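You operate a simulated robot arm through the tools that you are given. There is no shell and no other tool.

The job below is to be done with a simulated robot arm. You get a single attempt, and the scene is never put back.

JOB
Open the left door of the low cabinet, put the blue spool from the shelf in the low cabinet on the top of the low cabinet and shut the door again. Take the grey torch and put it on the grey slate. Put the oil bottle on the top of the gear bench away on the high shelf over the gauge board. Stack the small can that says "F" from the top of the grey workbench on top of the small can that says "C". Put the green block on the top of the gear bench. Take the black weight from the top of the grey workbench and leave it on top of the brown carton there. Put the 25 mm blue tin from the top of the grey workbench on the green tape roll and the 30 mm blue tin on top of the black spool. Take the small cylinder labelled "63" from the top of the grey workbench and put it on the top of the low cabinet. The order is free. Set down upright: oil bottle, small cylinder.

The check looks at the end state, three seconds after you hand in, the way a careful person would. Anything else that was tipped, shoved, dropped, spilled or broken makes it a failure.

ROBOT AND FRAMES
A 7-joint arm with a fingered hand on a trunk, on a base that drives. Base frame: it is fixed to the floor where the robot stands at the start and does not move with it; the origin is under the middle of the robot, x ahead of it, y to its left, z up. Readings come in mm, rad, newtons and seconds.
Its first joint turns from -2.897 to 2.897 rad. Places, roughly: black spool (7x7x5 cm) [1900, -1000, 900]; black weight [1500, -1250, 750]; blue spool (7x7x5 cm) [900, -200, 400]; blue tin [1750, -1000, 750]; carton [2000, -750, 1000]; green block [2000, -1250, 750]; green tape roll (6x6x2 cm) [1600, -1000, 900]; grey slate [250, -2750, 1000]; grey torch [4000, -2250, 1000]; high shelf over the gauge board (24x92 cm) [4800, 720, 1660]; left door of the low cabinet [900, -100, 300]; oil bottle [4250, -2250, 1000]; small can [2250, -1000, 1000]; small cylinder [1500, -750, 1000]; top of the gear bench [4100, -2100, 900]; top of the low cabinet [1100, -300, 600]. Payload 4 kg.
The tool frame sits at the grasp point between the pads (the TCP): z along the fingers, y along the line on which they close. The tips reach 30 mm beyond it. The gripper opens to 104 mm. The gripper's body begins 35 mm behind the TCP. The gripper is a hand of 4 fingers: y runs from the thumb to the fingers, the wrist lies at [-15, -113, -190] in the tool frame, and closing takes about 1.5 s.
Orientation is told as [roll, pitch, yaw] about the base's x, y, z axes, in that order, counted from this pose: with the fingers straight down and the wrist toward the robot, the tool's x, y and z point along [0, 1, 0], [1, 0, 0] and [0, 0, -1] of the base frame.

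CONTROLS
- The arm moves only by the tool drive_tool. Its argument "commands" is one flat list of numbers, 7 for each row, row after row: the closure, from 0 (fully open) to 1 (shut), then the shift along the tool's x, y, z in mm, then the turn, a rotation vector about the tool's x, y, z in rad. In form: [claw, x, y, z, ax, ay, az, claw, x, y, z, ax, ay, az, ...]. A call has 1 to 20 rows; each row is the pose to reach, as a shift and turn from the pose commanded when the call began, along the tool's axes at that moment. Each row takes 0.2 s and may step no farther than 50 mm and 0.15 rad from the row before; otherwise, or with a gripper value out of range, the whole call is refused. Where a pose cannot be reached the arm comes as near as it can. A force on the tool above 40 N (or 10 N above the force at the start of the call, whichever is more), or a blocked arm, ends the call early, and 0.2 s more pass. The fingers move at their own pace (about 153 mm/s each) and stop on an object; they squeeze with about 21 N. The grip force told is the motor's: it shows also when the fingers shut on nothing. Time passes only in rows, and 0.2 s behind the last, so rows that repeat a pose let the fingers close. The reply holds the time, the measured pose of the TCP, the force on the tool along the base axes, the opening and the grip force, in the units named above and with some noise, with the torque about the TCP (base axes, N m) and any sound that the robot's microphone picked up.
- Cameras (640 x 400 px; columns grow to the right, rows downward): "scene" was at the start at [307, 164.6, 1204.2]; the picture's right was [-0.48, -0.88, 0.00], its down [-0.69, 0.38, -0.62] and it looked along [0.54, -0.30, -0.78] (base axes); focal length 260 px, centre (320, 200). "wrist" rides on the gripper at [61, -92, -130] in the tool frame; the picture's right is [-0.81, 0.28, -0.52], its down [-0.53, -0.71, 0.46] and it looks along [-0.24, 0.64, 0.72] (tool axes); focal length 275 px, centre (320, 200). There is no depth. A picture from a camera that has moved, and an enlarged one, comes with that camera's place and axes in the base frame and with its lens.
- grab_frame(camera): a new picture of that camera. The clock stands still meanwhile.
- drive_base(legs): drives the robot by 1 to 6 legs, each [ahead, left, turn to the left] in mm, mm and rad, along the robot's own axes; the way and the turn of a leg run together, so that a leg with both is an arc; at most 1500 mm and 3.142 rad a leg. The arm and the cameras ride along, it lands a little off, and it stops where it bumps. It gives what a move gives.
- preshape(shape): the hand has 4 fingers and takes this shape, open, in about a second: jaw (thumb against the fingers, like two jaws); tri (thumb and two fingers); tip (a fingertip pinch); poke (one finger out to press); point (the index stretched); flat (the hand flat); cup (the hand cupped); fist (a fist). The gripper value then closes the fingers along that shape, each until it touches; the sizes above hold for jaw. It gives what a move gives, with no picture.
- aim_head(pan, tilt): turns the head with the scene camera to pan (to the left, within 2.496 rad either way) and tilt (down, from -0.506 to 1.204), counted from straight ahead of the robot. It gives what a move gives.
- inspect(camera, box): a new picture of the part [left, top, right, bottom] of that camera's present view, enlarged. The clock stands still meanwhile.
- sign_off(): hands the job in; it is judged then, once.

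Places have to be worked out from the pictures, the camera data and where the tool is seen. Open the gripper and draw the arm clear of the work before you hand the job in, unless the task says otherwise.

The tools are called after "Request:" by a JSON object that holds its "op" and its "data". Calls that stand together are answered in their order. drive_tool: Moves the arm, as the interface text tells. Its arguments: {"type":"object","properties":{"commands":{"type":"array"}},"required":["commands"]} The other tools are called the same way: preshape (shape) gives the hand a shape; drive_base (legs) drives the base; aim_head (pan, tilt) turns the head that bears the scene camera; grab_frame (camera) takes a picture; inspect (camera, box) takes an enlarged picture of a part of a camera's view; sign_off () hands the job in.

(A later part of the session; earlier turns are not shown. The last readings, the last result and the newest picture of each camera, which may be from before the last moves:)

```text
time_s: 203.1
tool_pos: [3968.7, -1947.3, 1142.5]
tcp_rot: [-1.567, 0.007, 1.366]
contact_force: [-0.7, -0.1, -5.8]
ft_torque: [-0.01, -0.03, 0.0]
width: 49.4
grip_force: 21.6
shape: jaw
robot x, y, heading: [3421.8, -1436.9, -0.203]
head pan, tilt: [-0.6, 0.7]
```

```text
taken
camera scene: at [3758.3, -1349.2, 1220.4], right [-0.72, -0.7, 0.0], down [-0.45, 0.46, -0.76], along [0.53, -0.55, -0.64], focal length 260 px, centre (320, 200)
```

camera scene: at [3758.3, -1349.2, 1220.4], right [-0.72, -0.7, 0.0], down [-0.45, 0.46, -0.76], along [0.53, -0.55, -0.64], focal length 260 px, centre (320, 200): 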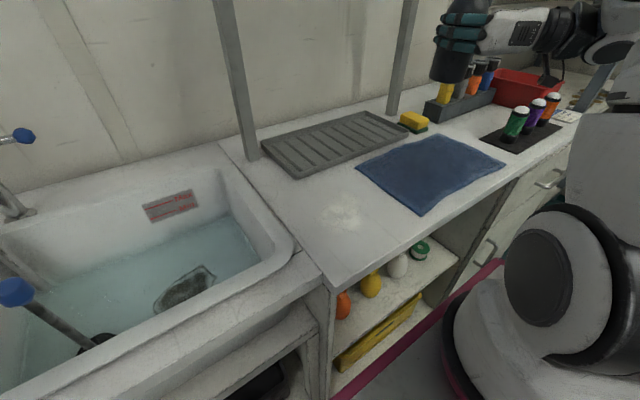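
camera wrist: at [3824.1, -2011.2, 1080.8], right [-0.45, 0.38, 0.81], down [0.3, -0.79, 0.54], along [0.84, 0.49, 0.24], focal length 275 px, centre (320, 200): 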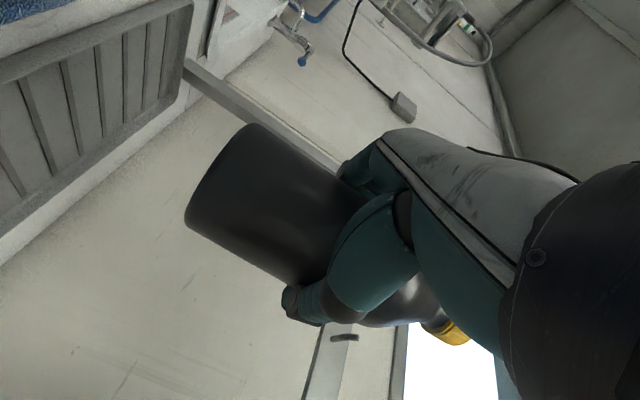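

The bottle is upright in a level hand. I raise it to clear the compressor, back off 100 mm, then strafe left toward the gauge board.

Request:
{"op": "drive_tool", "data": {"commands": [1, -40, 0, 0, 0, 0, 0, 1, -80, 0, 0, 0, 0, 0, 1, -120, 0, 0, 0, 0, 0, 1, -160, 0, 0, 0, 0, 0, 1, -200, 0, 0, 0, 0, 0, 1, -230, 0, 0, 0, 0, 0, 1, -230, 0, 0, 0, 0, 0]}}

Request:
{"op": "drive_base", "data": {"legs": [[-100, 0, 0], [0, 900, 0], [0, 900, 0]]}}

Request:
{"op": "aim_head", "data": {"pan": 0.2, "tilt": 0.0}}

Request:
{"op": "grab_frame", "data": {"camera": "scene"}}

Request:
{"op": "grab_frame", "data": {"camera": "wrist"}}

```text
time_s: 204.7
tool_pos: [3972.8, -1943.2, 1373.4]
tcp_rot: [-1.568, 0.005, 1.367]
contact_force: [0.5, 0.0, -5.0]
ft_torque: [0.02, -0.01, 0.05]
width: 49.4
grip_force: 21.0
shape: jaw
robot x, y, heading: [3424.1, -1440.0, -0.203]
head pan, tilt: [-0.6, 0.7]
```

```text
time_s: 214.6
tool_pos: [4235.9, -138.6, 1374.4]
tcp_rot: [-1.567, 0.005, 1.375]
contact_force: [0.5, 0.4, -5.8]
ft_torque: [0.0, 0.02, -0.02]
width: 49.2
grip_force: 20.8
shape: jaw
robot x, y, heading: [3686.1, 361.5, -0.194]
head pan, tilt: [-0.6, 0.7]
```

```text
time_s: 215.7
tool_pos: [4236.9, -139.5, 1374.8]
tcp_rot: [-1.567, 0.006, 1.376]
contact_force: [-0.7, 0.0, -5.3]
ft_torque: [-0.06, -0.01, -0.01]
width: 49.0
grip_force: 21.4
shape: jaw
robot x, y, heading: [3683.2, 360.6, -0.195]
head pan, tilt: [0.201, 0.0]
```

```text
taken
camera scene: at [4049.0, 514.7, 1284.2], right [0.01, -1.0, 0.0], down [0.0, 0.0, -1.0], along [1.0, 0.01, 0.0], focal length 260 px, centre (320, 200)
```

scene: 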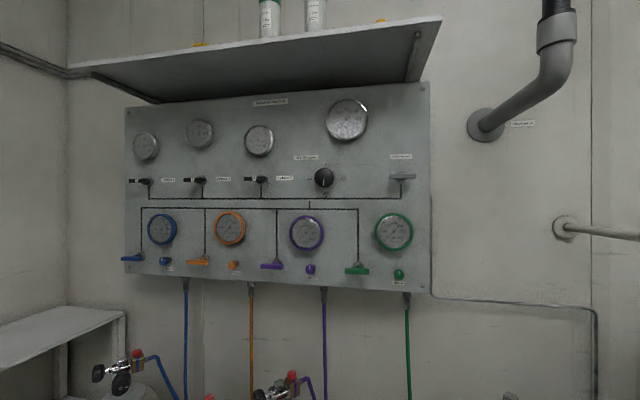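

```text
taken
camera wrist: at [4090.3, -204.6, 1313.1], right [-0.45, 0.37, 0.81], down [0.31, -0.79, 0.53], along [0.84, 0.49, 0.24], focal length 275 px, centre (320, 200)
```

wrist: 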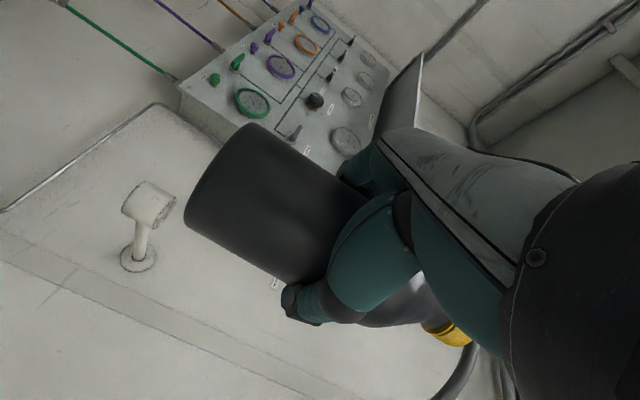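

The shelf's front edge is at s≈4443, spanning w≈1180 to 2146, z≈1650. I check the left side before strafing further.

Request:
{"op": "aim_head", "data": {"pan": 1.2, "tilt": 0.5}}

Request:
{"op": "grab_frame", "data": {"camera": "scene"}}

Request:
{"op": "aim_head", "data": {"pan": 0.2, "tilt": -0.3}}

Request:
{"op": "grab_frame", "data": {"camera": "scene"}}

```text
time_s: 217.0
tool_pos: [4236.5, -138.5, 1374.9]
tcp_rot: [-1.567, 0.007, 1.376]
contact_force: [0.1, 0.4, -5.2]
ft_torque: [0.01, -0.01, 0.02]
width: 49.2
grip_force: 21.0
shape: jaw
robot x, y, heading: [3680.0, 361.7, -0.197]
head pan, tilt: [1.201, 0.499]
```

```text
taken
camera scene: at [4007.6, 591.0, 1238.2], right [0.85, -0.53, 0.0], down [-0.26, -0.4, -0.88], along [0.47, 0.74, -0.48], focal length 260 px, centre (320, 200)
```

scene: 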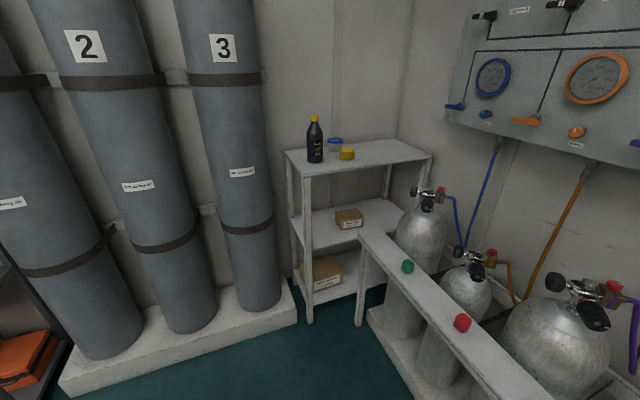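

```text
time_s: 218.3
tool_pos: [4235.3, -139.2, 1373.3]
tcp_rot: [-1.566, 0.005, 1.376]
contact_force: [0.8, -1.3, -5.8]
ft_torque: [0.0, 0.03, 0.0]
width: 49.1
grip_force: 21.4
shape: jaw
robot x, y, heading: [3682.4, 366.5, -0.193]
head pan, tilt: [0.201, -0.3]
```

```text
taken
camera scene: at [4037.5, 514.8, 1309.7], right [0.01, -1.0, 0.0], down [0.29, 0.0, -0.96], along [0.96, 0.01, 0.29], focal length 260 px, centre (320, 200)
```

scene: 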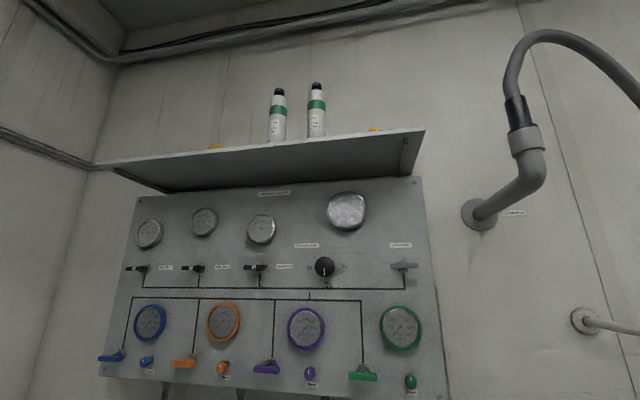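

There is another black bottle on the corner stand, but mine came from the gear bench. The free part of the shelf is at its left (w about 1900). I strafe 750 mm further left.

Request:
{"op": "drive_base", "data": {"legs": [[0, 750, 0]]}}

Request:
{"op": "drive_tool", "data": {"commands": [1, -45, 0, 0, 0, 0, 0, 1, -90, 0, 0, 0, 0, 0, 1, -135, 0, 0, 0, 0, 0, 1, -180, 20, 0, 0, 0, 0, 1, -225, 45, 0, 0, 0, 0, 1, -270, 70, 0, 0, 0, 0, 1, -315, 95, 0, 0, 0, 0, 1, -360, 115, 0, 0, 0, 0, 1, -395, 135, 0, 0, 0, 0, 1, -395, 135, 0, 0, 0, 0]}}

Request:
{"op": "grab_frame", "data": {"camera": "scene"}}

Request:
{"op": "grab_frame", "data": {"camera": "wrist"}}

```text
time_s: 222.3
tool_pos: [4380.1, 602.3, 1375.7]
tcp_rot: [-1.568, 0.006, 1.376]
contact_force: [-0.2, 0.1, -4.6]
ft_torque: [0.02, 0.0, 0.01]
width: 49.1
grip_force: 20.4
shape: jaw
robot x, y, heading: [3826.3, 1106.6, -0.186]
head pan, tilt: [0.201, -0.3]
```

```text
refused: row 5 steps farther than a row can; nothing moved
```

```text
taken
camera scene: at [4181.9, 1256.1, 1309.8], right [0.01, -1.0, 0.0], down [0.3, 0.0, -0.96], along [0.96, 0.01, 0.3], focal length 260 px, centre (320, 200)
```

scene: 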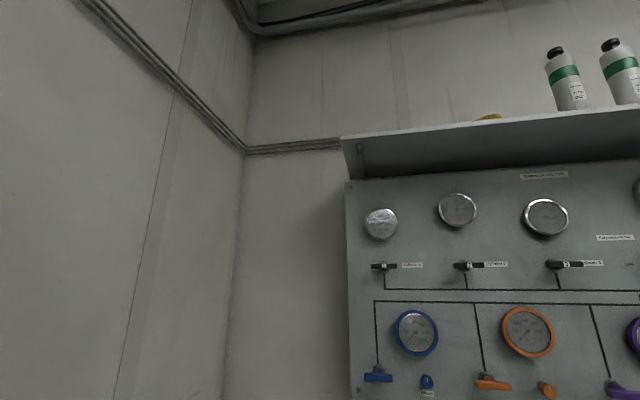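

```text
taken
camera wrist: at [4235.5, 536.9, 1313.1], right [-0.45, 0.37, 0.81], down [0.31, -0.79, 0.53], along [0.84, 0.49, 0.24], focal length 275 px, centre (320, 200)
```

wrist: 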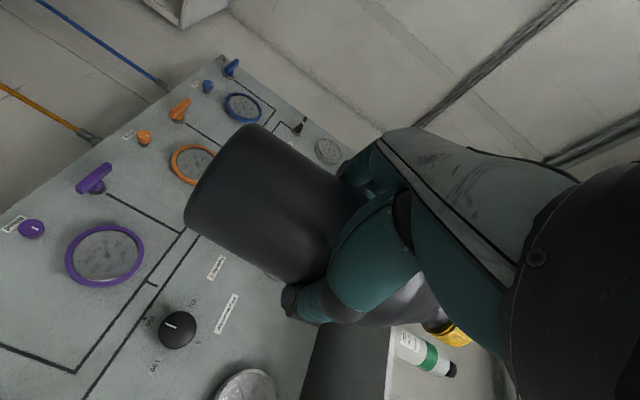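

The shelf's left front corner is at s 4424, w 2133, top z≈1653; the brush lies near w 1768. I raise the bottle in steps within the limit, moving left as I go.

Request:
{"op": "drive_tool", "data": {"commands": [1, -45, 0, 0, 0, 0, 0, 1, -90, 0, 0, 0, 0, 0, 1, -135, 0, 0, 0, 0, 0, 1, -180, 0, 0, 0, 0, 0, 1, -220, 20, 0, 0, 0, 0, 1, -255, 45, 0, 0, 0, 0, 1, -290, 70, 0, 0, 0, 0, 1, -325, 95, 0, 0, 0, 0, 1, -360, 120, 0, 0, 0, 0, 1, -390, 150, 0, 0, 0, 0, 1, -390, 150, 0, 0, 0, 0]}}

Request:
{"op": "grab_frame", "data": {"camera": "scene"}}

```text
time_s: 224.8
tool_pos: [4411.1, 751.9, 1762.3]
tcp_rot: [-1.568, 0.002, 1.377]
contact_force: [-0.3, -0.8, -5.3]
ft_torque: [-0.01, -0.02, -0.01]
width: 49.0
grip_force: 20.7
shape: jaw
robot x, y, heading: [3826.9, 1106.1, -0.191]
head pan, tilt: [0.201, -0.3]
```

```text
taken
camera scene: at [4181.9, 1256.1, 1309.8], right [0.01, -1.0, 0.0], down [0.3, 0.0, -0.96], along [0.96, 0.01, 0.3], focal length 260 px, centre (320, 200)
```

scene: 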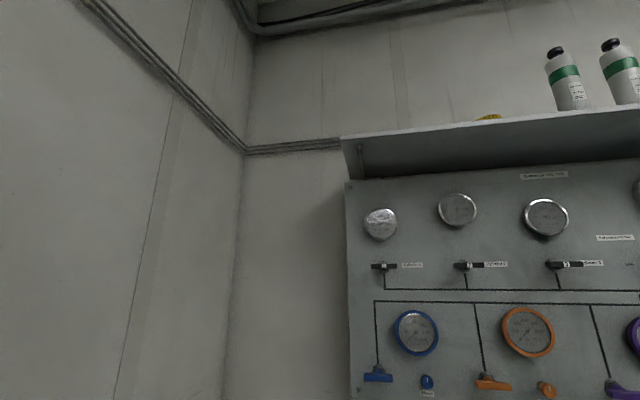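

Height reached. I shift the bottle further left in front of the shelf.

Request:
{"op": "drive_tool", "data": {"commands": [1, 0, 40, 0, 0, 0, 0, 1, 0, 80, 0, 0, 0, 0, 1, 0, 120, 0, 0, 0, 0, 1, 0, 160, 0, 0, 0, 0, 1, 0, 200, 0, 0, 0, 0, 1, 0, 240, 0, 0, 0, 0, 1, 0, 275, 0, 0, 0, 0, 1, 0, 275, 0, 0, 0, 0]}}

Request:
{"op": "grab_frame", "data": {"camera": "scene"}}

Request:
{"op": "grab_frame", "data": {"camera": "wrist"}}

```text
time_s: 226.6
tool_pos: [4465.2, 1020.0, 1762.1]
tcp_rot: [-1.569, 0.004, 1.375]
contact_force: [0.1, -0.6, -4.0]
ft_torque: [0.0, 0.0, 0.0]
width: 48.7
grip_force: 21.3
shape: jaw
robot x, y, heading: [3830.6, 1104.6, -0.194]
head pan, tilt: [0.201, -0.3]
```

```text
taken
camera scene: at [4181.9, 1256.2, 1309.8], right [0.01, -1.0, 0.0], down [0.3, 0.0, -0.96], along [0.96, 0.01, 0.3], focal length 260 px, centre (320, 200)
```

scene: 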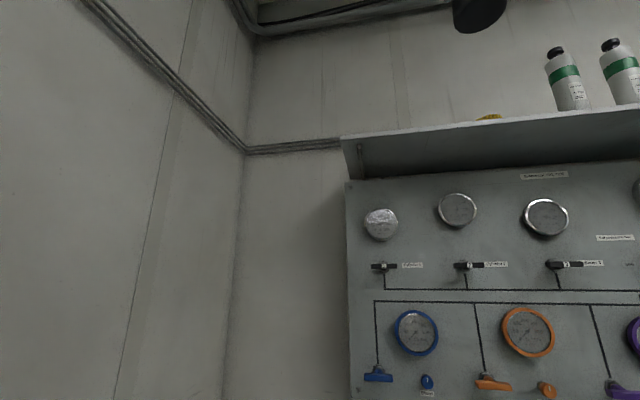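

```text
taken
camera wrist: at [4319.2, 954.8, 1701.1], right [-0.45, 0.37, 0.81], down [0.31, -0.79, 0.53], along [0.84, 0.49, 0.24], focal length 275 px, centre (320, 200)
```

wrist: 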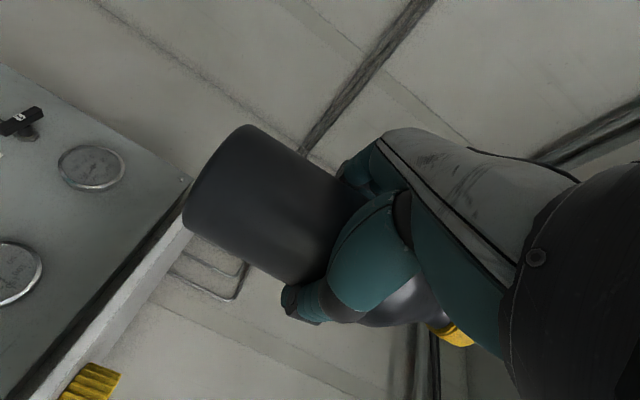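

Bottle is in line with the free spot (w 1888), base about 36 mm above the shelf level. I drive 150 mm ahead, then reach in.

Request:
{"op": "drive_base", "data": {"legs": [[150, 0, 0]]}}

Request:
{"op": "drive_tool", "data": {"commands": [1, 0, 0, 40, 0, 0, 0, 1, 0, 0, 80, 0, 0, 0, 1, 0, 0, 120, 0, 0, 0, 1, 0, 0, 160, 0, 0, 0, 1, 0, 0, 160, 0, 0, 0]}}

Request:
{"op": "grab_frame", "data": {"camera": "scene"}}

Request:
{"op": "grab_frame", "data": {"camera": "wrist"}}

```text
time_s: 227.9
tool_pos: [4611.7, 987.9, 1762.8]
tcp_rot: [-1.567, 0.005, 1.373]
contact_force: [-0.3, -0.2, -4.7]
ft_torque: [0.05, -0.04, 0.01]
width: 49.1
grip_force: 20.5
shape: jaw
robot x, y, heading: [3975.4, 1078.2, -0.197]
head pan, tilt: [0.201, -0.3]
```

```text
time_s: 229.1
tool_pos: [4764.3, 958.0, 1753.6]
tcp_rot: [-1.568, 0.007, 1.375]
contact_force: [-1.0, 0.4, -3.8]
ft_torque: [0.0, 0.04, -0.03]
width: 47.3
grip_force: 21.1
shape: jaw
out of reach, approached as far as the arm can: row 4, 5
robot x, y, heading: [3971.1, 1073.8, -0.194]
head pan, tilt: [0.201, -0.3]
```

```text
taken
camera scene: at [4328.2, 1226.7, 1309.9], right [0.01, -1.0, 0.0], down [0.3, 0.0, -0.96], along [0.96, 0.01, 0.3], focal length 260 px, centre (320, 200)
```

scene: 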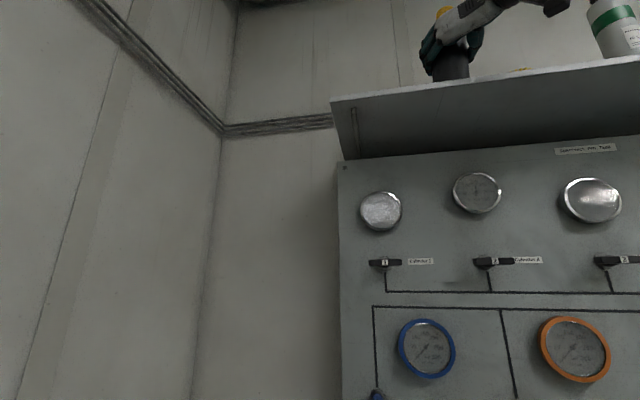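

```text
taken
camera wrist: at [4617.5, 893.6, 1692.4], right [-0.45, 0.37, 0.81], down [0.31, -0.79, 0.54], along [0.84, 0.49, 0.24], focal length 275 px, centre (320, 200)
```

wrist: 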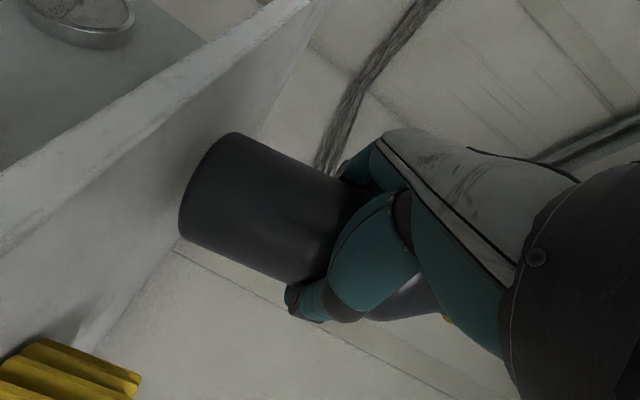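

Arm is at its reach; bottle is over the shelf at s≈4478. I drive the base 40 mm further in to set it deeper.

Request:
{"op": "drive_base", "data": {"legs": [[45, 0, 0]]}}

Request:
{"op": "inspect", "data": {"camera": "scene", "box": [320, 0, 640, 200]}}

Request:
{"op": "grab_frame", "data": {"camera": "wrist"}}

```text
time_s: 230.0
tool_pos: [4808.2, 948.8, 1754.1]
tcp_rot: [-1.567, 0.007, 1.375]
contact_force: [-0.3, -0.1, -4.8]
ft_torque: [0.03, -0.03, 0.0]
width: 47.0
grip_force: 21.1
shape: jaw
robot x, y, heading: [4020.0, 1068.4, -0.191]
head pan, tilt: [0.201, -0.3]
```

```text
2.00 times, centred on (480, 100) of scene
camera zoom: at [4372.7, 1218.1, 1309.8], right [0.01, -1.0, 0.0], down [0.3, 0.0, -0.96], along [0.96, 0.01, 0.3], focal length 519 px, centre (0, 400)
```

zoom: 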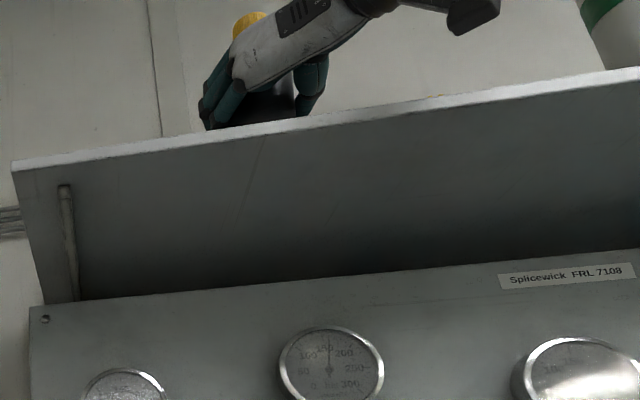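

```text
taken
camera wrist: at [4662.7, 884.8, 1692.0], right [-0.45, 0.37, 0.81], down [0.31, -0.79, 0.53], along [0.84, 0.49, 0.24], focal length 275 px, centre (320, 200)
```

wrist: 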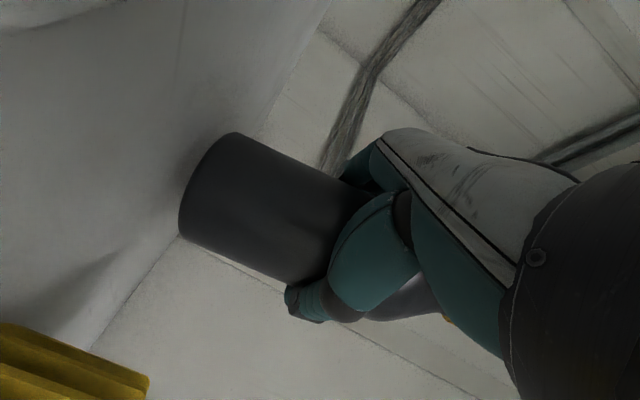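

Bottle at s 4523, w 1887. I lower in small steps, watching the force.

Request:
{"op": "drive_tool", "data": {"commands": [1, 4, 0, 0, 0, 0, 0, 1, 8, 0, 0, 0, 0, 0, 1, 12, 0, 0, 0, 0, 0, 1, 12, 0, 0, 0, 0, 0]}}

Request:
{"op": "grab_frame", "data": {"camera": "wrist"}}

```text
time_s: 231.0
tool_pos: [4811.8, 949.7, 1747.4]
tcp_rot: [-1.565, 0.006, 1.375]
contact_force: [1.0, 0.2, -5.3]
ft_torque: [0.0, 0.0, 0.01]
width: 47.1
grip_force: 21.1
shape: jaw
out of reach, approached as far as the arm can: row 2, 3, 4
robot x, y, heading: [4016.9, 1067.9, -0.194]
head pan, tilt: [0.201, -0.3]
```

```text
taken
camera wrist: at [4665.9, 884.9, 1687.6], right [-0.45, 0.37, 0.81], down [0.31, -0.79, 0.53], along [0.84, 0.49, 0.24], focal length 275 px, centre (320, 200)
```

wrist: 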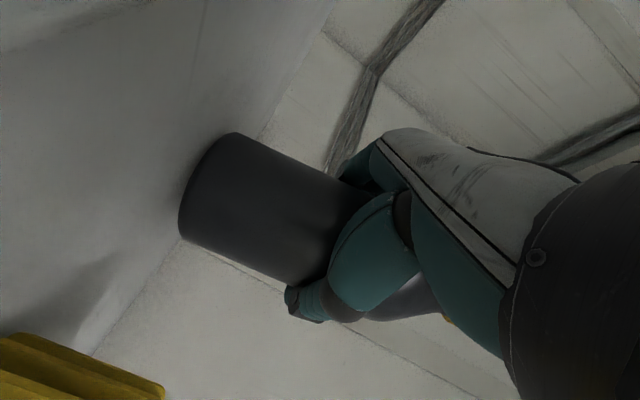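

The arm is stretched to its limit. I pull back 45 mm with the arm and drive the base 45 mm ahead to regain room for lowering.

Request:
{"op": "drive_tool", "data": {"commands": [1, 0, 0, -20, 0, 0, 0, 1, 0, 0, -40, 0, 0, 0, 1, 0, 0, -50, 0, 0, 0, 1, 0, 0, -50, 0, 0, 0]}}

Request:
{"op": "drive_base", "data": {"legs": [[50, 0, 0]]}}

Request:
{"op": "drive_tool", "data": {"commands": [1, 4, 0, 0, 0, 0, 0, 1, 8, 0, 0, 0, 0, 0, 1, 12, 0, 0, 0, 0, 0, 1, 12, 0, 0, 0, 0, 0]}}

Request:
{"op": "grab_frame", "data": {"camera": "wrist"}}

```text
time_s: 232.0
tool_pos: [4768.9, 959.6, 1766.8]
tcp_rot: [-1.566, 0.006, 1.376]
contact_force: [0.9, -0.1, -5.0]
ft_torque: [0.01, 0.02, 0.01]
width: 47.1
grip_force: 21.1
shape: jaw
out of reach, approached as far as the arm can: row 1, 2, 3, 4
robot x, y, heading: [4020.3, 1067.9, -0.197]
head pan, tilt: [0.201, -0.3]
```

```text
time_s: 232.9
tool_pos: [4818.9, 947.6, 1769.0]
tcp_rot: [-1.565, 0.005, 1.376]
contact_force: [0.1, -0.4, -5.5]
ft_torque: [0.05, -0.01, 0.01]
width: 47.0
grip_force: 21.0
shape: jaw
robot x, y, heading: [4066.8, 1056.0, -0.195]
head pan, tilt: [0.201, -0.3]
```

```text
time_s: 233.9
tool_pos: [4818.7, 948.5, 1754.4]
tcp_rot: [-1.566, 0.006, 1.374]
contact_force: [-0.3, 0.0, -4.9]
ft_torque: [0.03, -0.02, -0.01]
width: 47.1
grip_force: 20.7
shape: jaw
out of reach, approached as far as the arm can: row 1
robot x, y, heading: [4069.9, 1054.2, -0.197]
head pan, tilt: [0.201, -0.3]
```

```text
taken
camera wrist: at [4673.1, 883.9, 1694.1], right [-0.45, 0.37, 0.81], down [0.31, -0.79, 0.53], along [0.84, 0.49, 0.24], focal length 275 px, centre (320, 200)
```

wrist: 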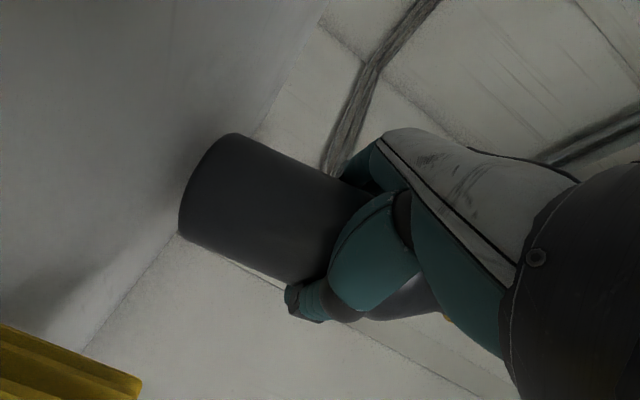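

Now lowering works. I continue in small steps.

Request:
{"op": "drive_tool", "data": {"commands": [1, 4, 0, 0, 0, 0, 0, 1, 8, 0, 0, 0, 0, 0, 1, 12, 0, 0, 0, 0, 0, 1, 16, 0, 0, 0, 0, 0, 1, 16, 0, 0, 0, 0, 0]}}

Request:
{"op": "inspect", "data": {"camera": "scene", "box": [320, 0, 640, 200]}}

Request:
{"op": "grab_frame", "data": {"camera": "wrist"}}

```text
time_s: 235.1
tool_pos: [4817.5, 950.0, 1739.5]
tcp_rot: [-1.57, 0.003, 1.376]
contact_force: [8.7, 4.2, 29.9]
ft_torque: [0.44, -0.31, -0.13]
width: 46.8
grip_force: 21.1
shape: jaw
robot x, y, heading: [4069.4, 1056.9, -0.191]
head pan, tilt: [0.201, -0.3]
```

```text
2.00 times, centred on (480, 100) of scene
camera zoom: at [4421.7, 1208.9, 1309.8], right [0.01, -1.0, 0.0], down [0.3, 0.0, -0.96], along [0.96, 0.01, 0.3], focal length 519 px, centre (0, 400)
```

zoom: 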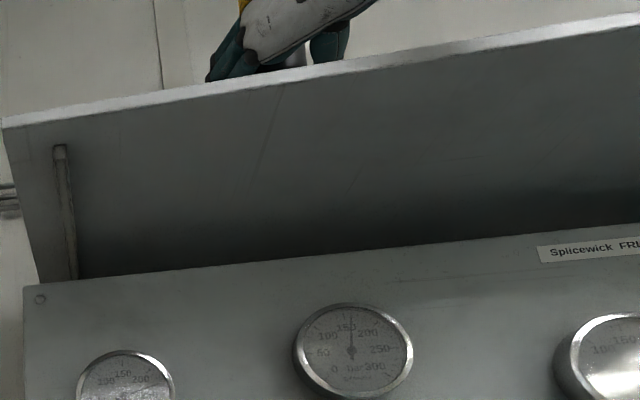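

```text
taken
camera wrist: at [4671.7, 884.6, 1678.6], right [-0.45, 0.37, 0.81], down [0.31, -0.79, 0.54], along [0.84, 0.49, 0.24], focal length 275 px, centre (320, 200)
```

wrist: 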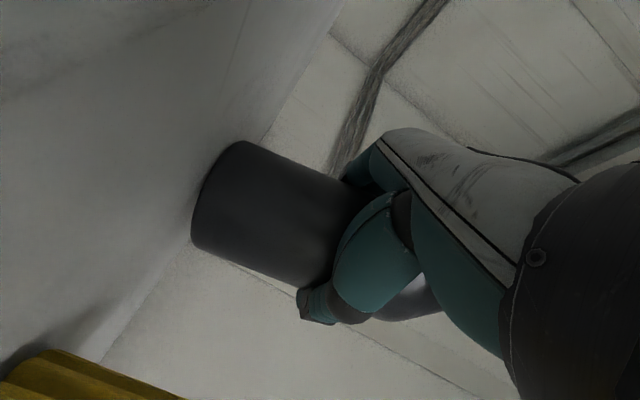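

Touchdown. I ease up 4 mm, open, and check before retreating.

Request:
{"op": "drive_tool", "data": {"commands": [1, -2, 0, 0, 0, 0, 0, 1, -4, 0, 0, 0, 0, 0, 1, -4, 0, 0, 0, 0, 0, 0.7, -4, 0, 0, 0, 0, 0, 0.4, -4, 0, 0, 0, 0, 0, 0.1, -4, 0, 0, 0, 0, 0, 0, -4, 0, 0, 0, 0, 0, 0, -4, 0, 0, 0, 0, 0, 0, -4, 0, 0, 0, 0, 0]}}

Request:
{"op": "grab_frame", "data": {"camera": "wrist"}}

Request:
{"op": "inspect", "data": {"camera": "scene", "box": [320, 0, 640, 200]}}

```text
time_s: 237.1
tool_pos: [4819.6, 949.4, 1742.4]
tcp_rot: [-1.565, 0.005, 1.375]
contact_force: [-0.2, -0.3, 0.0]
ft_torque: [0.0, -0.01, 0.02]
width: 103.5
grip_force: 0.0
shape: jaw
robot x, y, heading: [4069.9, 1059.2, -0.194]
head pan, tilt: [0.201, -0.3]
```

```text
taken
camera wrist: at [4673.0, 883.4, 1682.0], right [-0.45, 0.37, 0.81], down [0.31, -0.79, 0.53], along [0.84, 0.49, 0.24], focal length 275 px, centre (320, 200)
```

wrist: 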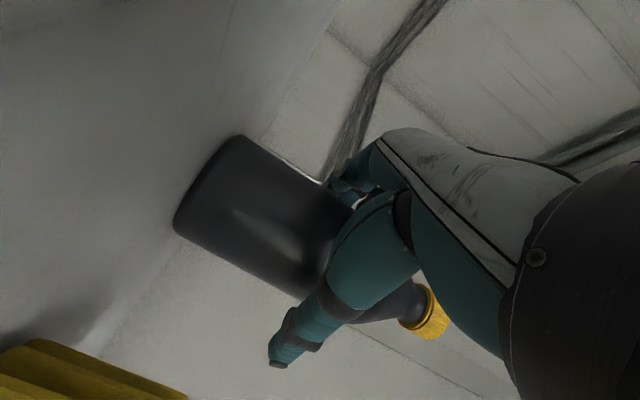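

```text
2.00 times, centred on (480, 100) of scene
camera zoom: at [4421.9, 1208.3, 1309.8], right [0.01, -1.0, 0.0], down [0.3, 0.0, -0.96], along [0.96, 0.01, 0.3], focal length 519 px, centre (0, 400)
```

zoom: 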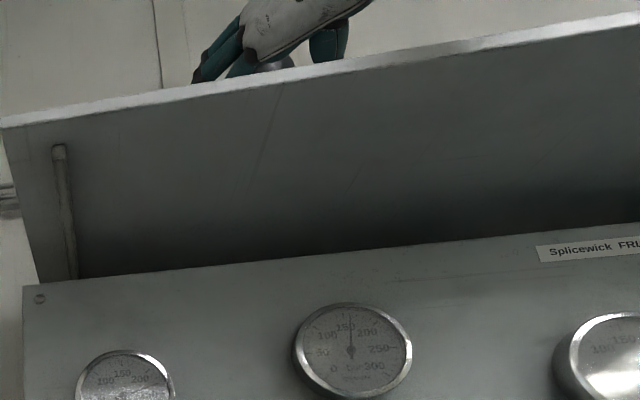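

The bottle stands free. I back the whole base straight off 250 mm.

Request:
{"op": "drive_base", "data": {"legs": [[-250, 0, 0]]}}

Request:
{"op": "grab_frame", "data": {"camera": "wrist"}}

Request:
{"op": "grab_frame", "data": {"camera": "scene"}}

```text
time_s: 239.0
tool_pos: [4568.9, 997.2, 1743.1]
tcp_rot: [-1.565, 0.004, 1.376]
contact_force: [-0.4, 0.6, -0.5]
ft_torque: [0.02, -0.03, -0.01]
width: 103.6
grip_force: 0.1
shape: jaw
robot x, y, heading: [3819.9, 1100.9, -0.191]
head pan, tilt: [0.201, -0.3]
```

```text
taken
camera wrist: at [4424.3, 932.7, 1682.0], right [-0.45, 0.37, 0.81], down [0.31, -0.79, 0.53], along [0.84, 0.49, 0.24], focal length 275 px, centre (320, 200)
```

wrist: 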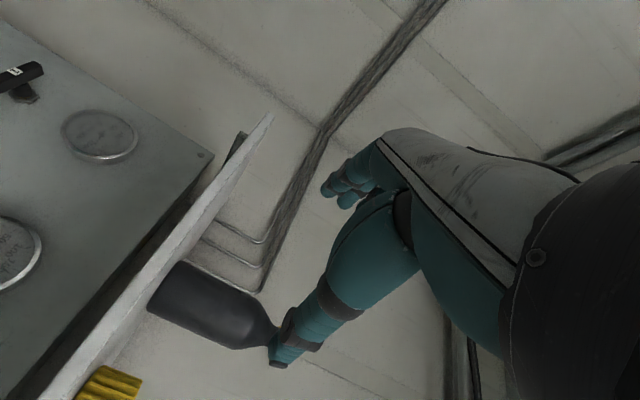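

```text
taken
camera scene: at [4172.9, 1257.5, 1309.8], right [0.01, -1.0, 0.0], down [0.3, 0.0, -0.96], along [0.96, 0.01, 0.3], focal length 260 px, centre (320, 200)
```

scene: 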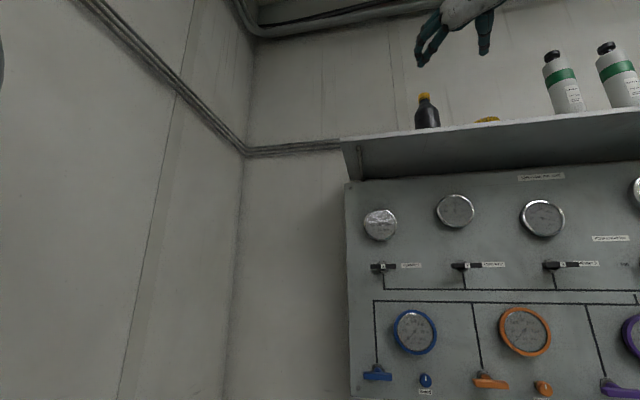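

The bottle stands upright on the high shelf. I bring the hand back down to a compact fingers-down pose.

Request:
{"op": "drive_tool", "data": {"commands": [0, 37, -14, -16, 0.0756, 0.0756, 0.0756, 0, 74, -29, -32, 0.1511, 0.1511, 0.1511, 0, 111, -43, -48, 0.2267, 0.2267, 0.2267, 0, 148, -58, -64, 0.3023, 0.3023, 0.3023, 0, 185, -72, -80, 0.3779, 0.3779, 0.3779, 0, 222, -86, -95, 0.4534, 0.4534, 0.4534, 0, 259, -101, -111, 0.529, 0.529, 0.529, 0, 296, -115, -127, 0.6046, 0.6046, 0.6046, 0, 333, -129, -143, 0.6802, 0.6802, 0.6802, 0, 370, -144, -159, 0.7557, 0.7557, 0.7557, 0, 407, -158, -175, 0.8313, 0.8313, 0.8313, 0, 444, -173, -191, 0.9069, 0.9069, 0.9069, 0, 481, -187, -207, 0.9825, 0.9825, 0.9825, 0, 518, -201, -223, 1.058, 1.058, 1.058, 0, 555, -216, -239, 1.1336, 1.1336, 1.1336, 0, 593, -230, -255, 1.2092, 1.2092, 1.2092, 0, 593, -230, -255, 1.2092, 1.2092, 1.2092]}}

Request:
{"op": "aim_head", "data": {"pan": -0.5, "tilt": 0.5}}

Request:
{"op": "grab_frame", "data": {"camera": "scene"}}

```text
time_s: 242.6
tool_pos: [4270.9, 818.8, 1151.3]
tcp_rot: [-0.005, 0.005, -0.197]
contact_force: [-0.3, -0.7, 0.8]
ft_torque: [0.01, 0.01, 0.01]
width: 103.5
grip_force: 0.0
shape: jaw
robot x, y, heading: [3818.2, 1106.2, -0.198]
head pan, tilt: [0.201, -0.3]
```

```text
time_s: 243.7
tool_pos: [4272.2, 819.6, 1150.7]
tcp_rot: [-0.005, 0.004, -0.196]
contact_force: [-0.5, -0.5, 0.0]
ft_torque: [-0.02, 0.01, 0.0]
width: 103.8
grip_force: 0.1
shape: jaw
robot x, y, heading: [3821.7, 1104.2, -0.195]
head pan, tilt: [-0.499, 0.499]
```

```text
taken
camera scene: at [4164.3, 1198.9, 1238.2], right [-0.64, -0.77, 0.0], down [-0.37, 0.31, -0.88], along [0.68, -0.56, -0.48], focal length 260 px, centre (320, 200)
```

scene: 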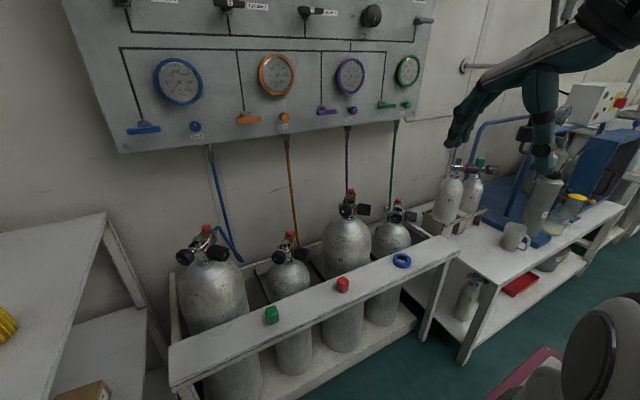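

I return to the gear bench: strafe right about 3 m along the corridor.

Request:
{"op": "drive_base", "data": {"legs": [[30, 0, 0], [0, -1000, 0], [0, -1000, 0]]}}

```text
time_s: 254.2
tool_pos: [3903.4, -1162.0, 1151.5]
tcp_rot: [-0.004, 0.005, -0.19]
contact_force: [0.3, -0.3, 0.1]
ft_torque: [0.03, 0.03, 0.02]
width: 103.8
grip_force: 0.1
shape: jaw
robot x, y, heading: [3450.9, -873.3, -0.19]
head pan, tilt: [-0.499, 0.499]
```

On track (s 3556, w -169). I go on 980 mm right and a little ahead.

Request:
{"op": "drive_base", "data": {"legs": [[0, 0, -0.01], [0, -980, 0], [70, 0, 0]]}}

Request:
{"op": "aim_head", "data": {"pan": -0.5, "tilt": 0.5}}

Request:
{"op": "grab_frame", "data": {"camera": "scene"}}

Request:
{"op": "grab_frame", "data": {"camera": "wrist"}}

```text
time_s: 260.3
tool_pos: [3767.6, -2158.7, 1150.7]
tcp_rot: [-0.005, 0.005, -0.21]
contact_force: [0.3, 0.2, -1.3]
ft_torque: [-0.03, 0.0, 0.0]
width: 103.7
grip_force: 0.0
shape: jaw
robot x, y, heading: [3316.3, -1868.5, -0.211]
head pan, tilt: [-0.499, 0.499]
```

```text
time_s: 260.9
tool_pos: [3768.0, -2158.6, 1151.0]
tcp_rot: [-0.005, 0.005, -0.209]
contact_force: [-0.4, -0.3, 0.7]
ft_torque: [0.0, -0.03, 0.01]
width: 103.7
grip_force: 0.1
shape: jaw
robot x, y, heading: [3317.0, -1866.9, -0.205]
head pan, tilt: [-0.499, 0.499]
```

```text
taken
camera scene: at [3664.8, -1777.3, 1238.2], right [-0.65, -0.76, 0.0], down [-0.36, 0.31, -0.88], along [0.67, -0.57, -0.48], focal length 260 px, centre (320, 200)
```

scene: 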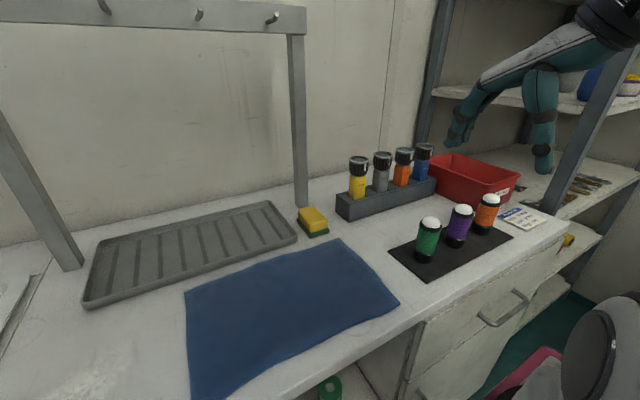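

```text
taken
camera wrist: at [3691.2, -2079.2, 1281.0], right [0.11, -0.85, 0.52], down [-0.81, -0.38, -0.45], along [0.58, -0.37, -0.73], focal length 275 px, centre (320, 200)
```

wrist: 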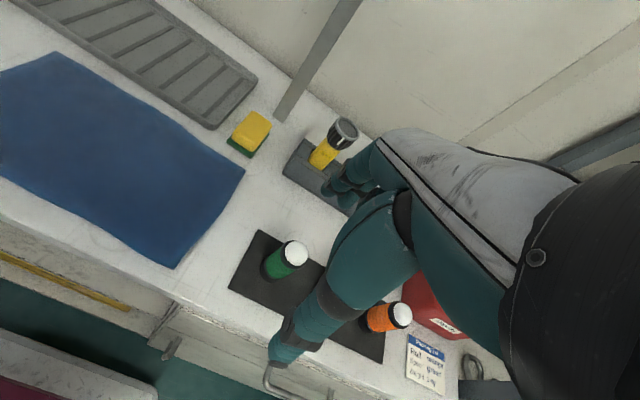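

I move the open hand above the grey torch's estimated place (about (4052, -2333)) and look with the wrist camera.

Request:
{"op": "drive_tool", "data": {"commands": [0.2, -13, 39, -10, 0, 0, 0, 0.2, -26, 78, -20, 0, 0, 0, 0.2, -39, 116, -25, 0, 0, 0, 0.2, -52, 155, -30, 0, 0, 0, 0.2, -65, 194, -30, 0, 0, 0, 0.2, -78, 232, -30, 0, 0, 0, 0.2, -91, 271, -30, 0, 0, 0, 0.2, -104, 310, -30, 0, 0, 0, 0.2, -104, 310, -30, 0, 0, 0]}}

Request:
{"op": "grab_frame", "data": {"camera": "wrist"}}

Request:
{"op": "inspect", "data": {"camera": "scene", "box": [320, 80, 520, 230]}}

```text
time_s: 262.9
tool_pos: [4049.4, -2325.5, 1180.4]
tcp_rot: [-0.005, 0.005, -0.207]
contact_force: [-0.2, 0.3, 0.4]
ft_torque: [0.01, 0.03, 0.0]
width: 83.4
grip_force: 0.1
shape: jaw
robot x, y, heading: [3320.0, -1867.3, -0.207]
head pan, tilt: [-0.499, 0.499]
```

```text
taken
camera wrist: at [3973.1, -2246.7, 1310.0], right [0.11, -0.85, 0.52], down [-0.81, -0.38, -0.45], along [0.58, -0.38, -0.73], focal length 275 px, centre (320, 200)
```

wrist: 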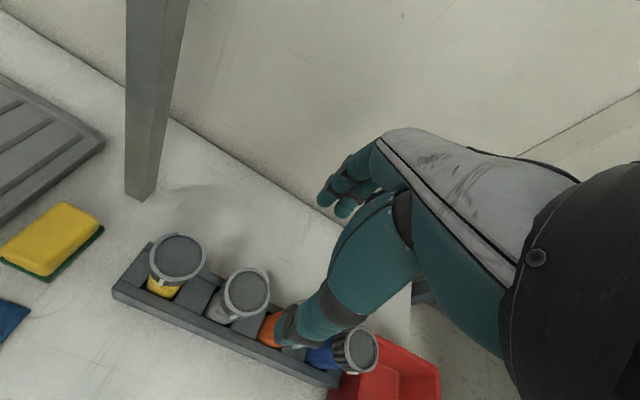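

```text
2.67 times, centred on (420, 155) of scene
camera zoom: at [3664.7, -1777.3, 1238.2], right [-0.65, -0.76, 0.0], down [-0.36, 0.31, -0.88], along [0.67, -0.57, -0.48], focal length 692 px, centre (53, 320)
```

zoom: 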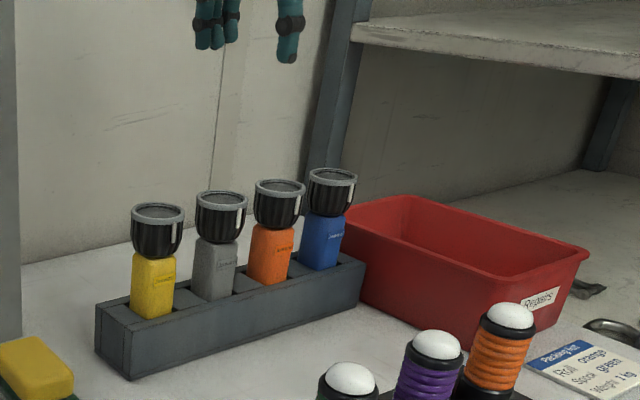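

The grey torch's head centre is at (4058, -2328), top z≈1011. I centre and descend so the fingers take the head front and back.

Request:
{"op": "drive_tool", "data": {"commands": [0.15, -1, 9, 0, 0, 0, 0, 0.15, -1, 9, 45, 0, 0, 0, 0.15, -1, 9, 90, 0, 0, 0, 0.15, -1, 9, 130, 0, 0, 0, 0.15, -1, 9, 150, 0, 0, 0, 0.15, -1, 9, 150, 0, 0, 0]}}

Request:
{"op": "grab_frame", "data": {"camera": "wrist"}}

Request:
{"op": "inspect", "data": {"camera": "scene", "box": [320, 80, 520, 230]}}

```text
time_s: 264.3
tool_pos: [4054.7, -2327.1, 1029.7]
tcp_rot: [-0.007, 0.006, -0.206]
contact_force: [-0.3, -0.8, 0.8]
ft_torque: [0.0, -0.01, 0.04]
width: 88.3
grip_force: 0.0
shape: jaw
robot x, y, heading: [3320.0, -1867.0, -0.211]
head pan, tilt: [-0.499, 0.499]
```

```text
taken
camera wrist: at [3979.3, -2247.6, 1160.7], right [0.11, -0.85, 0.52], down [-0.81, -0.38, -0.45], along [0.58, -0.37, -0.73], focal length 275 px, centre (320, 200)
```

wrist: 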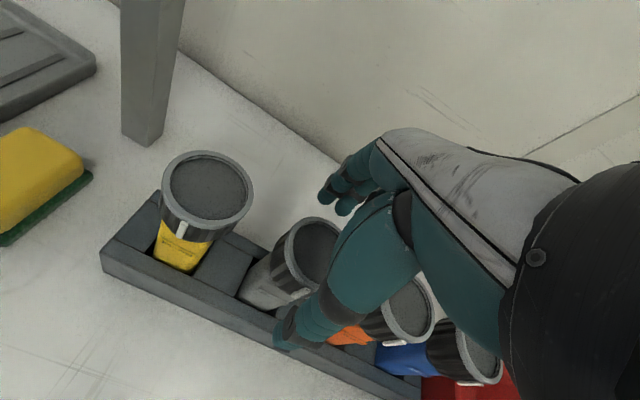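

```text
2.67 times, centred on (420, 155) of scene
camera zoom: at [3664.8, -1777.4, 1238.2], right [-0.65, -0.76, 0.0], down [-0.36, 0.31, -0.88], along [0.67, -0.57, -0.48], focal length 692 px, centre (53, 320)
```

zoom: 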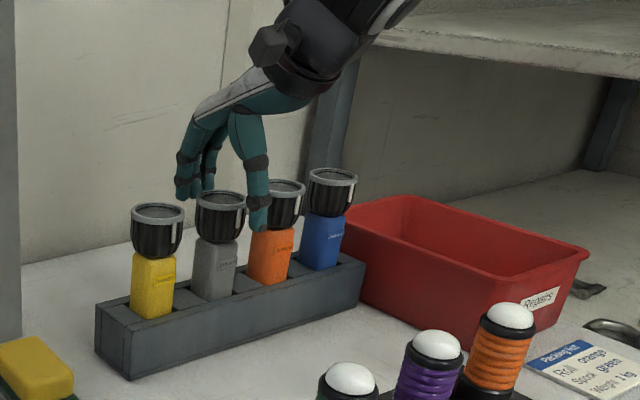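

The head is between thumb and fingers. Small correction, then down and close.

Request:
{"op": "drive_tool", "data": {"commands": [0.15, 3, -3, 15, 0, 0, 0, 0.15, 3, -3, 32, 0, 0, 0, 0.15, 3, -3, 45, 0, 0, 0, 0.15, 3, -3, 45, 0, 0, 0, 0.5, 3, -3, 45, 0, 0, 0, 1, 3, -3, 45, 0, 0, 0, 1, 3, -3, 45, 0, 0, 0, 1, 3, -3, 45, 0, 0, 0, 1, 3, -3, 45, 0, 0, 0]}}

Request:
{"op": "grab_frame", "data": {"camera": "wrist"}}

Request:
{"op": "inspect", "data": {"camera": "scene", "box": [320, 80, 520, 230]}}

```text
time_s: 266.3
tool_pos: [4052.9, -2324.2, 985.4]
tcp_rot: [-0.006, 0.007, -0.207]
contact_force: [1.5, -0.1, -0.6]
ft_torque: [-0.01, -0.07, 0.01]
width: 32.9
grip_force: 21.4
shape: jaw
robot x, y, heading: [3315.4, -1865.1, -0.207]
head pan, tilt: [-0.499, 0.499]
```

```text
taken
camera wrist: at [3976.7, -2245.0, 1114.9], right [0.11, -0.85, 0.52], down [-0.81, -0.38, -0.45], along [0.58, -0.37, -0.73], focal length 275 px, centre (320, 200)
```

wrist: 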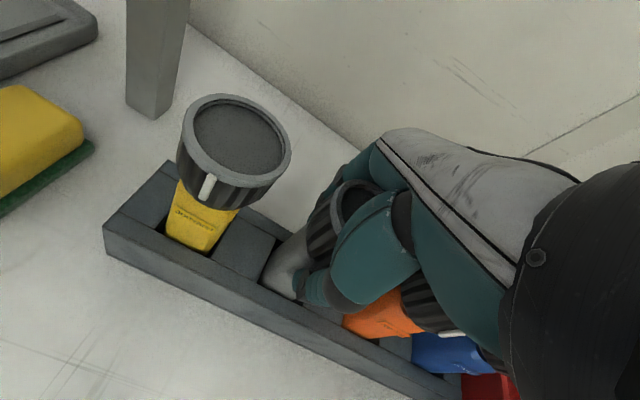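

```text
2.67 times, centred on (420, 155) of scene
camera zoom: at [3664.9, -1777.4, 1238.1], right [-0.65, -0.76, 0.0], down [-0.36, 0.31, -0.88], along [0.67, -0.57, -0.48], focal length 692 px, centre (53, 320)
```

zoom: 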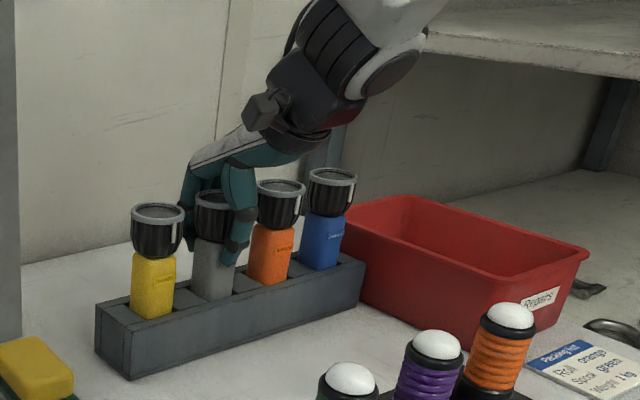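

The fingers hold the torch just under its head. I lift it straight out of the holder.

Request:
{"op": "drive_tool", "data": {"commands": [1, 0, 0, -10, 0, 0, 0, 1, 0, 0, -25, 0, 0, 0, 1, 0, 0, -45, 0, 0, 0, 1, 0, 0, -70, 0, 0, 0, 1, 0, 0, -100, 0, 0, 0, 1, 0, 0, -135, 0, 0, 0, 1, 0, 0, -170, 0, 0, 0, 1, 0, 0, -170, 0, 0, 0]}}

Request:
{"op": "grab_frame", "data": {"camera": "wrist"}}

Request:
{"op": "inspect", "data": {"camera": "scene", "box": [320, 40, 520, 230]}}

```text
time_s: 268.1
tool_pos: [4054.8, -2324.8, 1155.5]
tcp_rot: [-0.005, 0.005, -0.208]
contact_force: [0.3, -0.5, -2.9]
ft_torque: [-0.01, 0.02, 0.01]
width: 32.6
grip_force: 21.0
shape: jaw
robot x, y, heading: [3313.8, -1865.8, -0.204]
head pan, tilt: [-0.499, 0.499]
```

```text
taken
camera wrist: at [3979.3, -2244.7, 1285.1], right [0.11, -0.85, 0.52], down [-0.81, -0.38, -0.45], along [0.58, -0.37, -0.73], focal length 275 px, centre (320, 200)
```

wrist: 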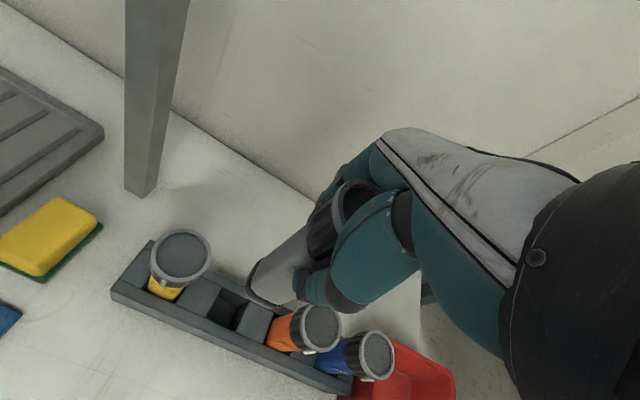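

```text
2.11 times, centred on (420, 135) of scene
camera zoom: at [3664.9, -1777.5, 1238.1], right [-0.65, -0.76, 0.0], down [-0.36, 0.31, -0.88], along [0.67, -0.57, -0.48], focal length 547 px, centre (110, 337)
```

zoom: 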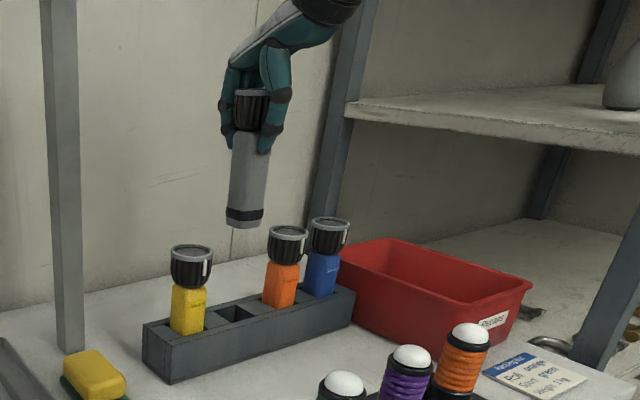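

The torch is out of the holder, upright in the fingers. I pull the hand in and look at the way into the right aisle.

Request:
{"op": "drive_tool", "data": {"commands": [1, 10, -40, -10, 0, 0, 0, 1, 20, -80, -20, 0, 0, 0, 1, 30, -120, -30, 0, 0, 0, 1, 40, -160, -40, 0, 0, 0, 1, 50, -200, -40, 0, 0, 0, 1, 60, -240, -40, 0, 0, 0, 1, 70, -280, -40, 0, 0, 0, 1, 70, -310, -40, 0, 0, 0, 1, 70, -310, -40, 0, 0, 0]}}

Request:
{"op": "aim_head", "data": {"pan": -2.3, "tilt": 0.45}}

Request:
{"op": "grab_frame", "data": {"camera": "scene"}}

Request:
{"op": "aim_head", "data": {"pan": -1.5, "tilt": 0.45}}

Request:
{"op": "grab_frame", "data": {"camera": "scene"}}

```text
time_s: 270.1
tool_pos: [3765.9, -2190.0, 1197.6]
tcp_rot: [-0.006, 0.004, -0.206]
contact_force: [-0.4, 0.3, -2.6]
ft_torque: [-0.02, -0.03, -0.01]
width: 32.8
grip_force: 21.1
shape: jaw
robot x, y, heading: [3316.0, -1866.4, -0.206]
head pan, tilt: [-0.499, 0.499]
```

```text
time_s: 271.9
tool_pos: [3766.6, -2191.2, 1197.7]
tcp_rot: [-0.005, 0.005, -0.208]
contact_force: [-0.2, 0.4, -3.0]
ft_torque: [0.0, 0.01, -0.01]
width: 32.8
grip_force: 21.1
shape: jaw
robot x, y, heading: [3317.9, -1865.2, -0.206]
head pan, tilt: [-2.3, 0.45]
```

```text
taken
camera scene: at [3521.6, -1773.0, 1242.6], right [-0.59, 0.8, 0.0], down [0.35, 0.26, -0.9], along [-0.72, -0.53, -0.44], focal length 260 px, centre (320, 200)
```

scene: 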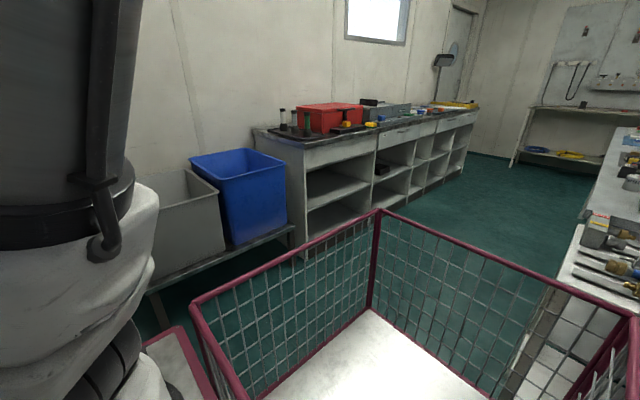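

```text
time_s: 273.0
tool_pos: [3766.5, -2191.8, 1197.2]
tcp_rot: [-0.005, 0.007, -0.208]
contact_force: [0.1, 0.6, -3.6]
ft_torque: [0.0, 0.03, -0.02]
width: 32.4
grip_force: 21.4
shape: jaw
robot x, y, heading: [3321.3, -1863.1, -0.209]
head pan, tilt: [-1.499, 0.45]
```

```text
taken
camera scene: at [3583.1, -1809.5, 1242.6], right [-0.99, 0.13, 0.0], down [0.06, 0.43, -0.9], along [-0.12, -0.89, -0.44], focal length 260 px, centre (320, 200)
```

scene: 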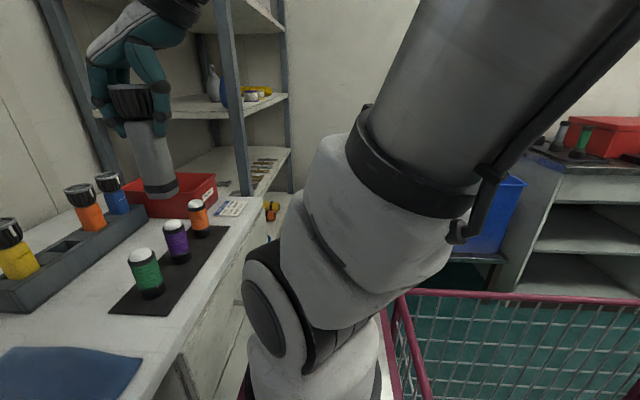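

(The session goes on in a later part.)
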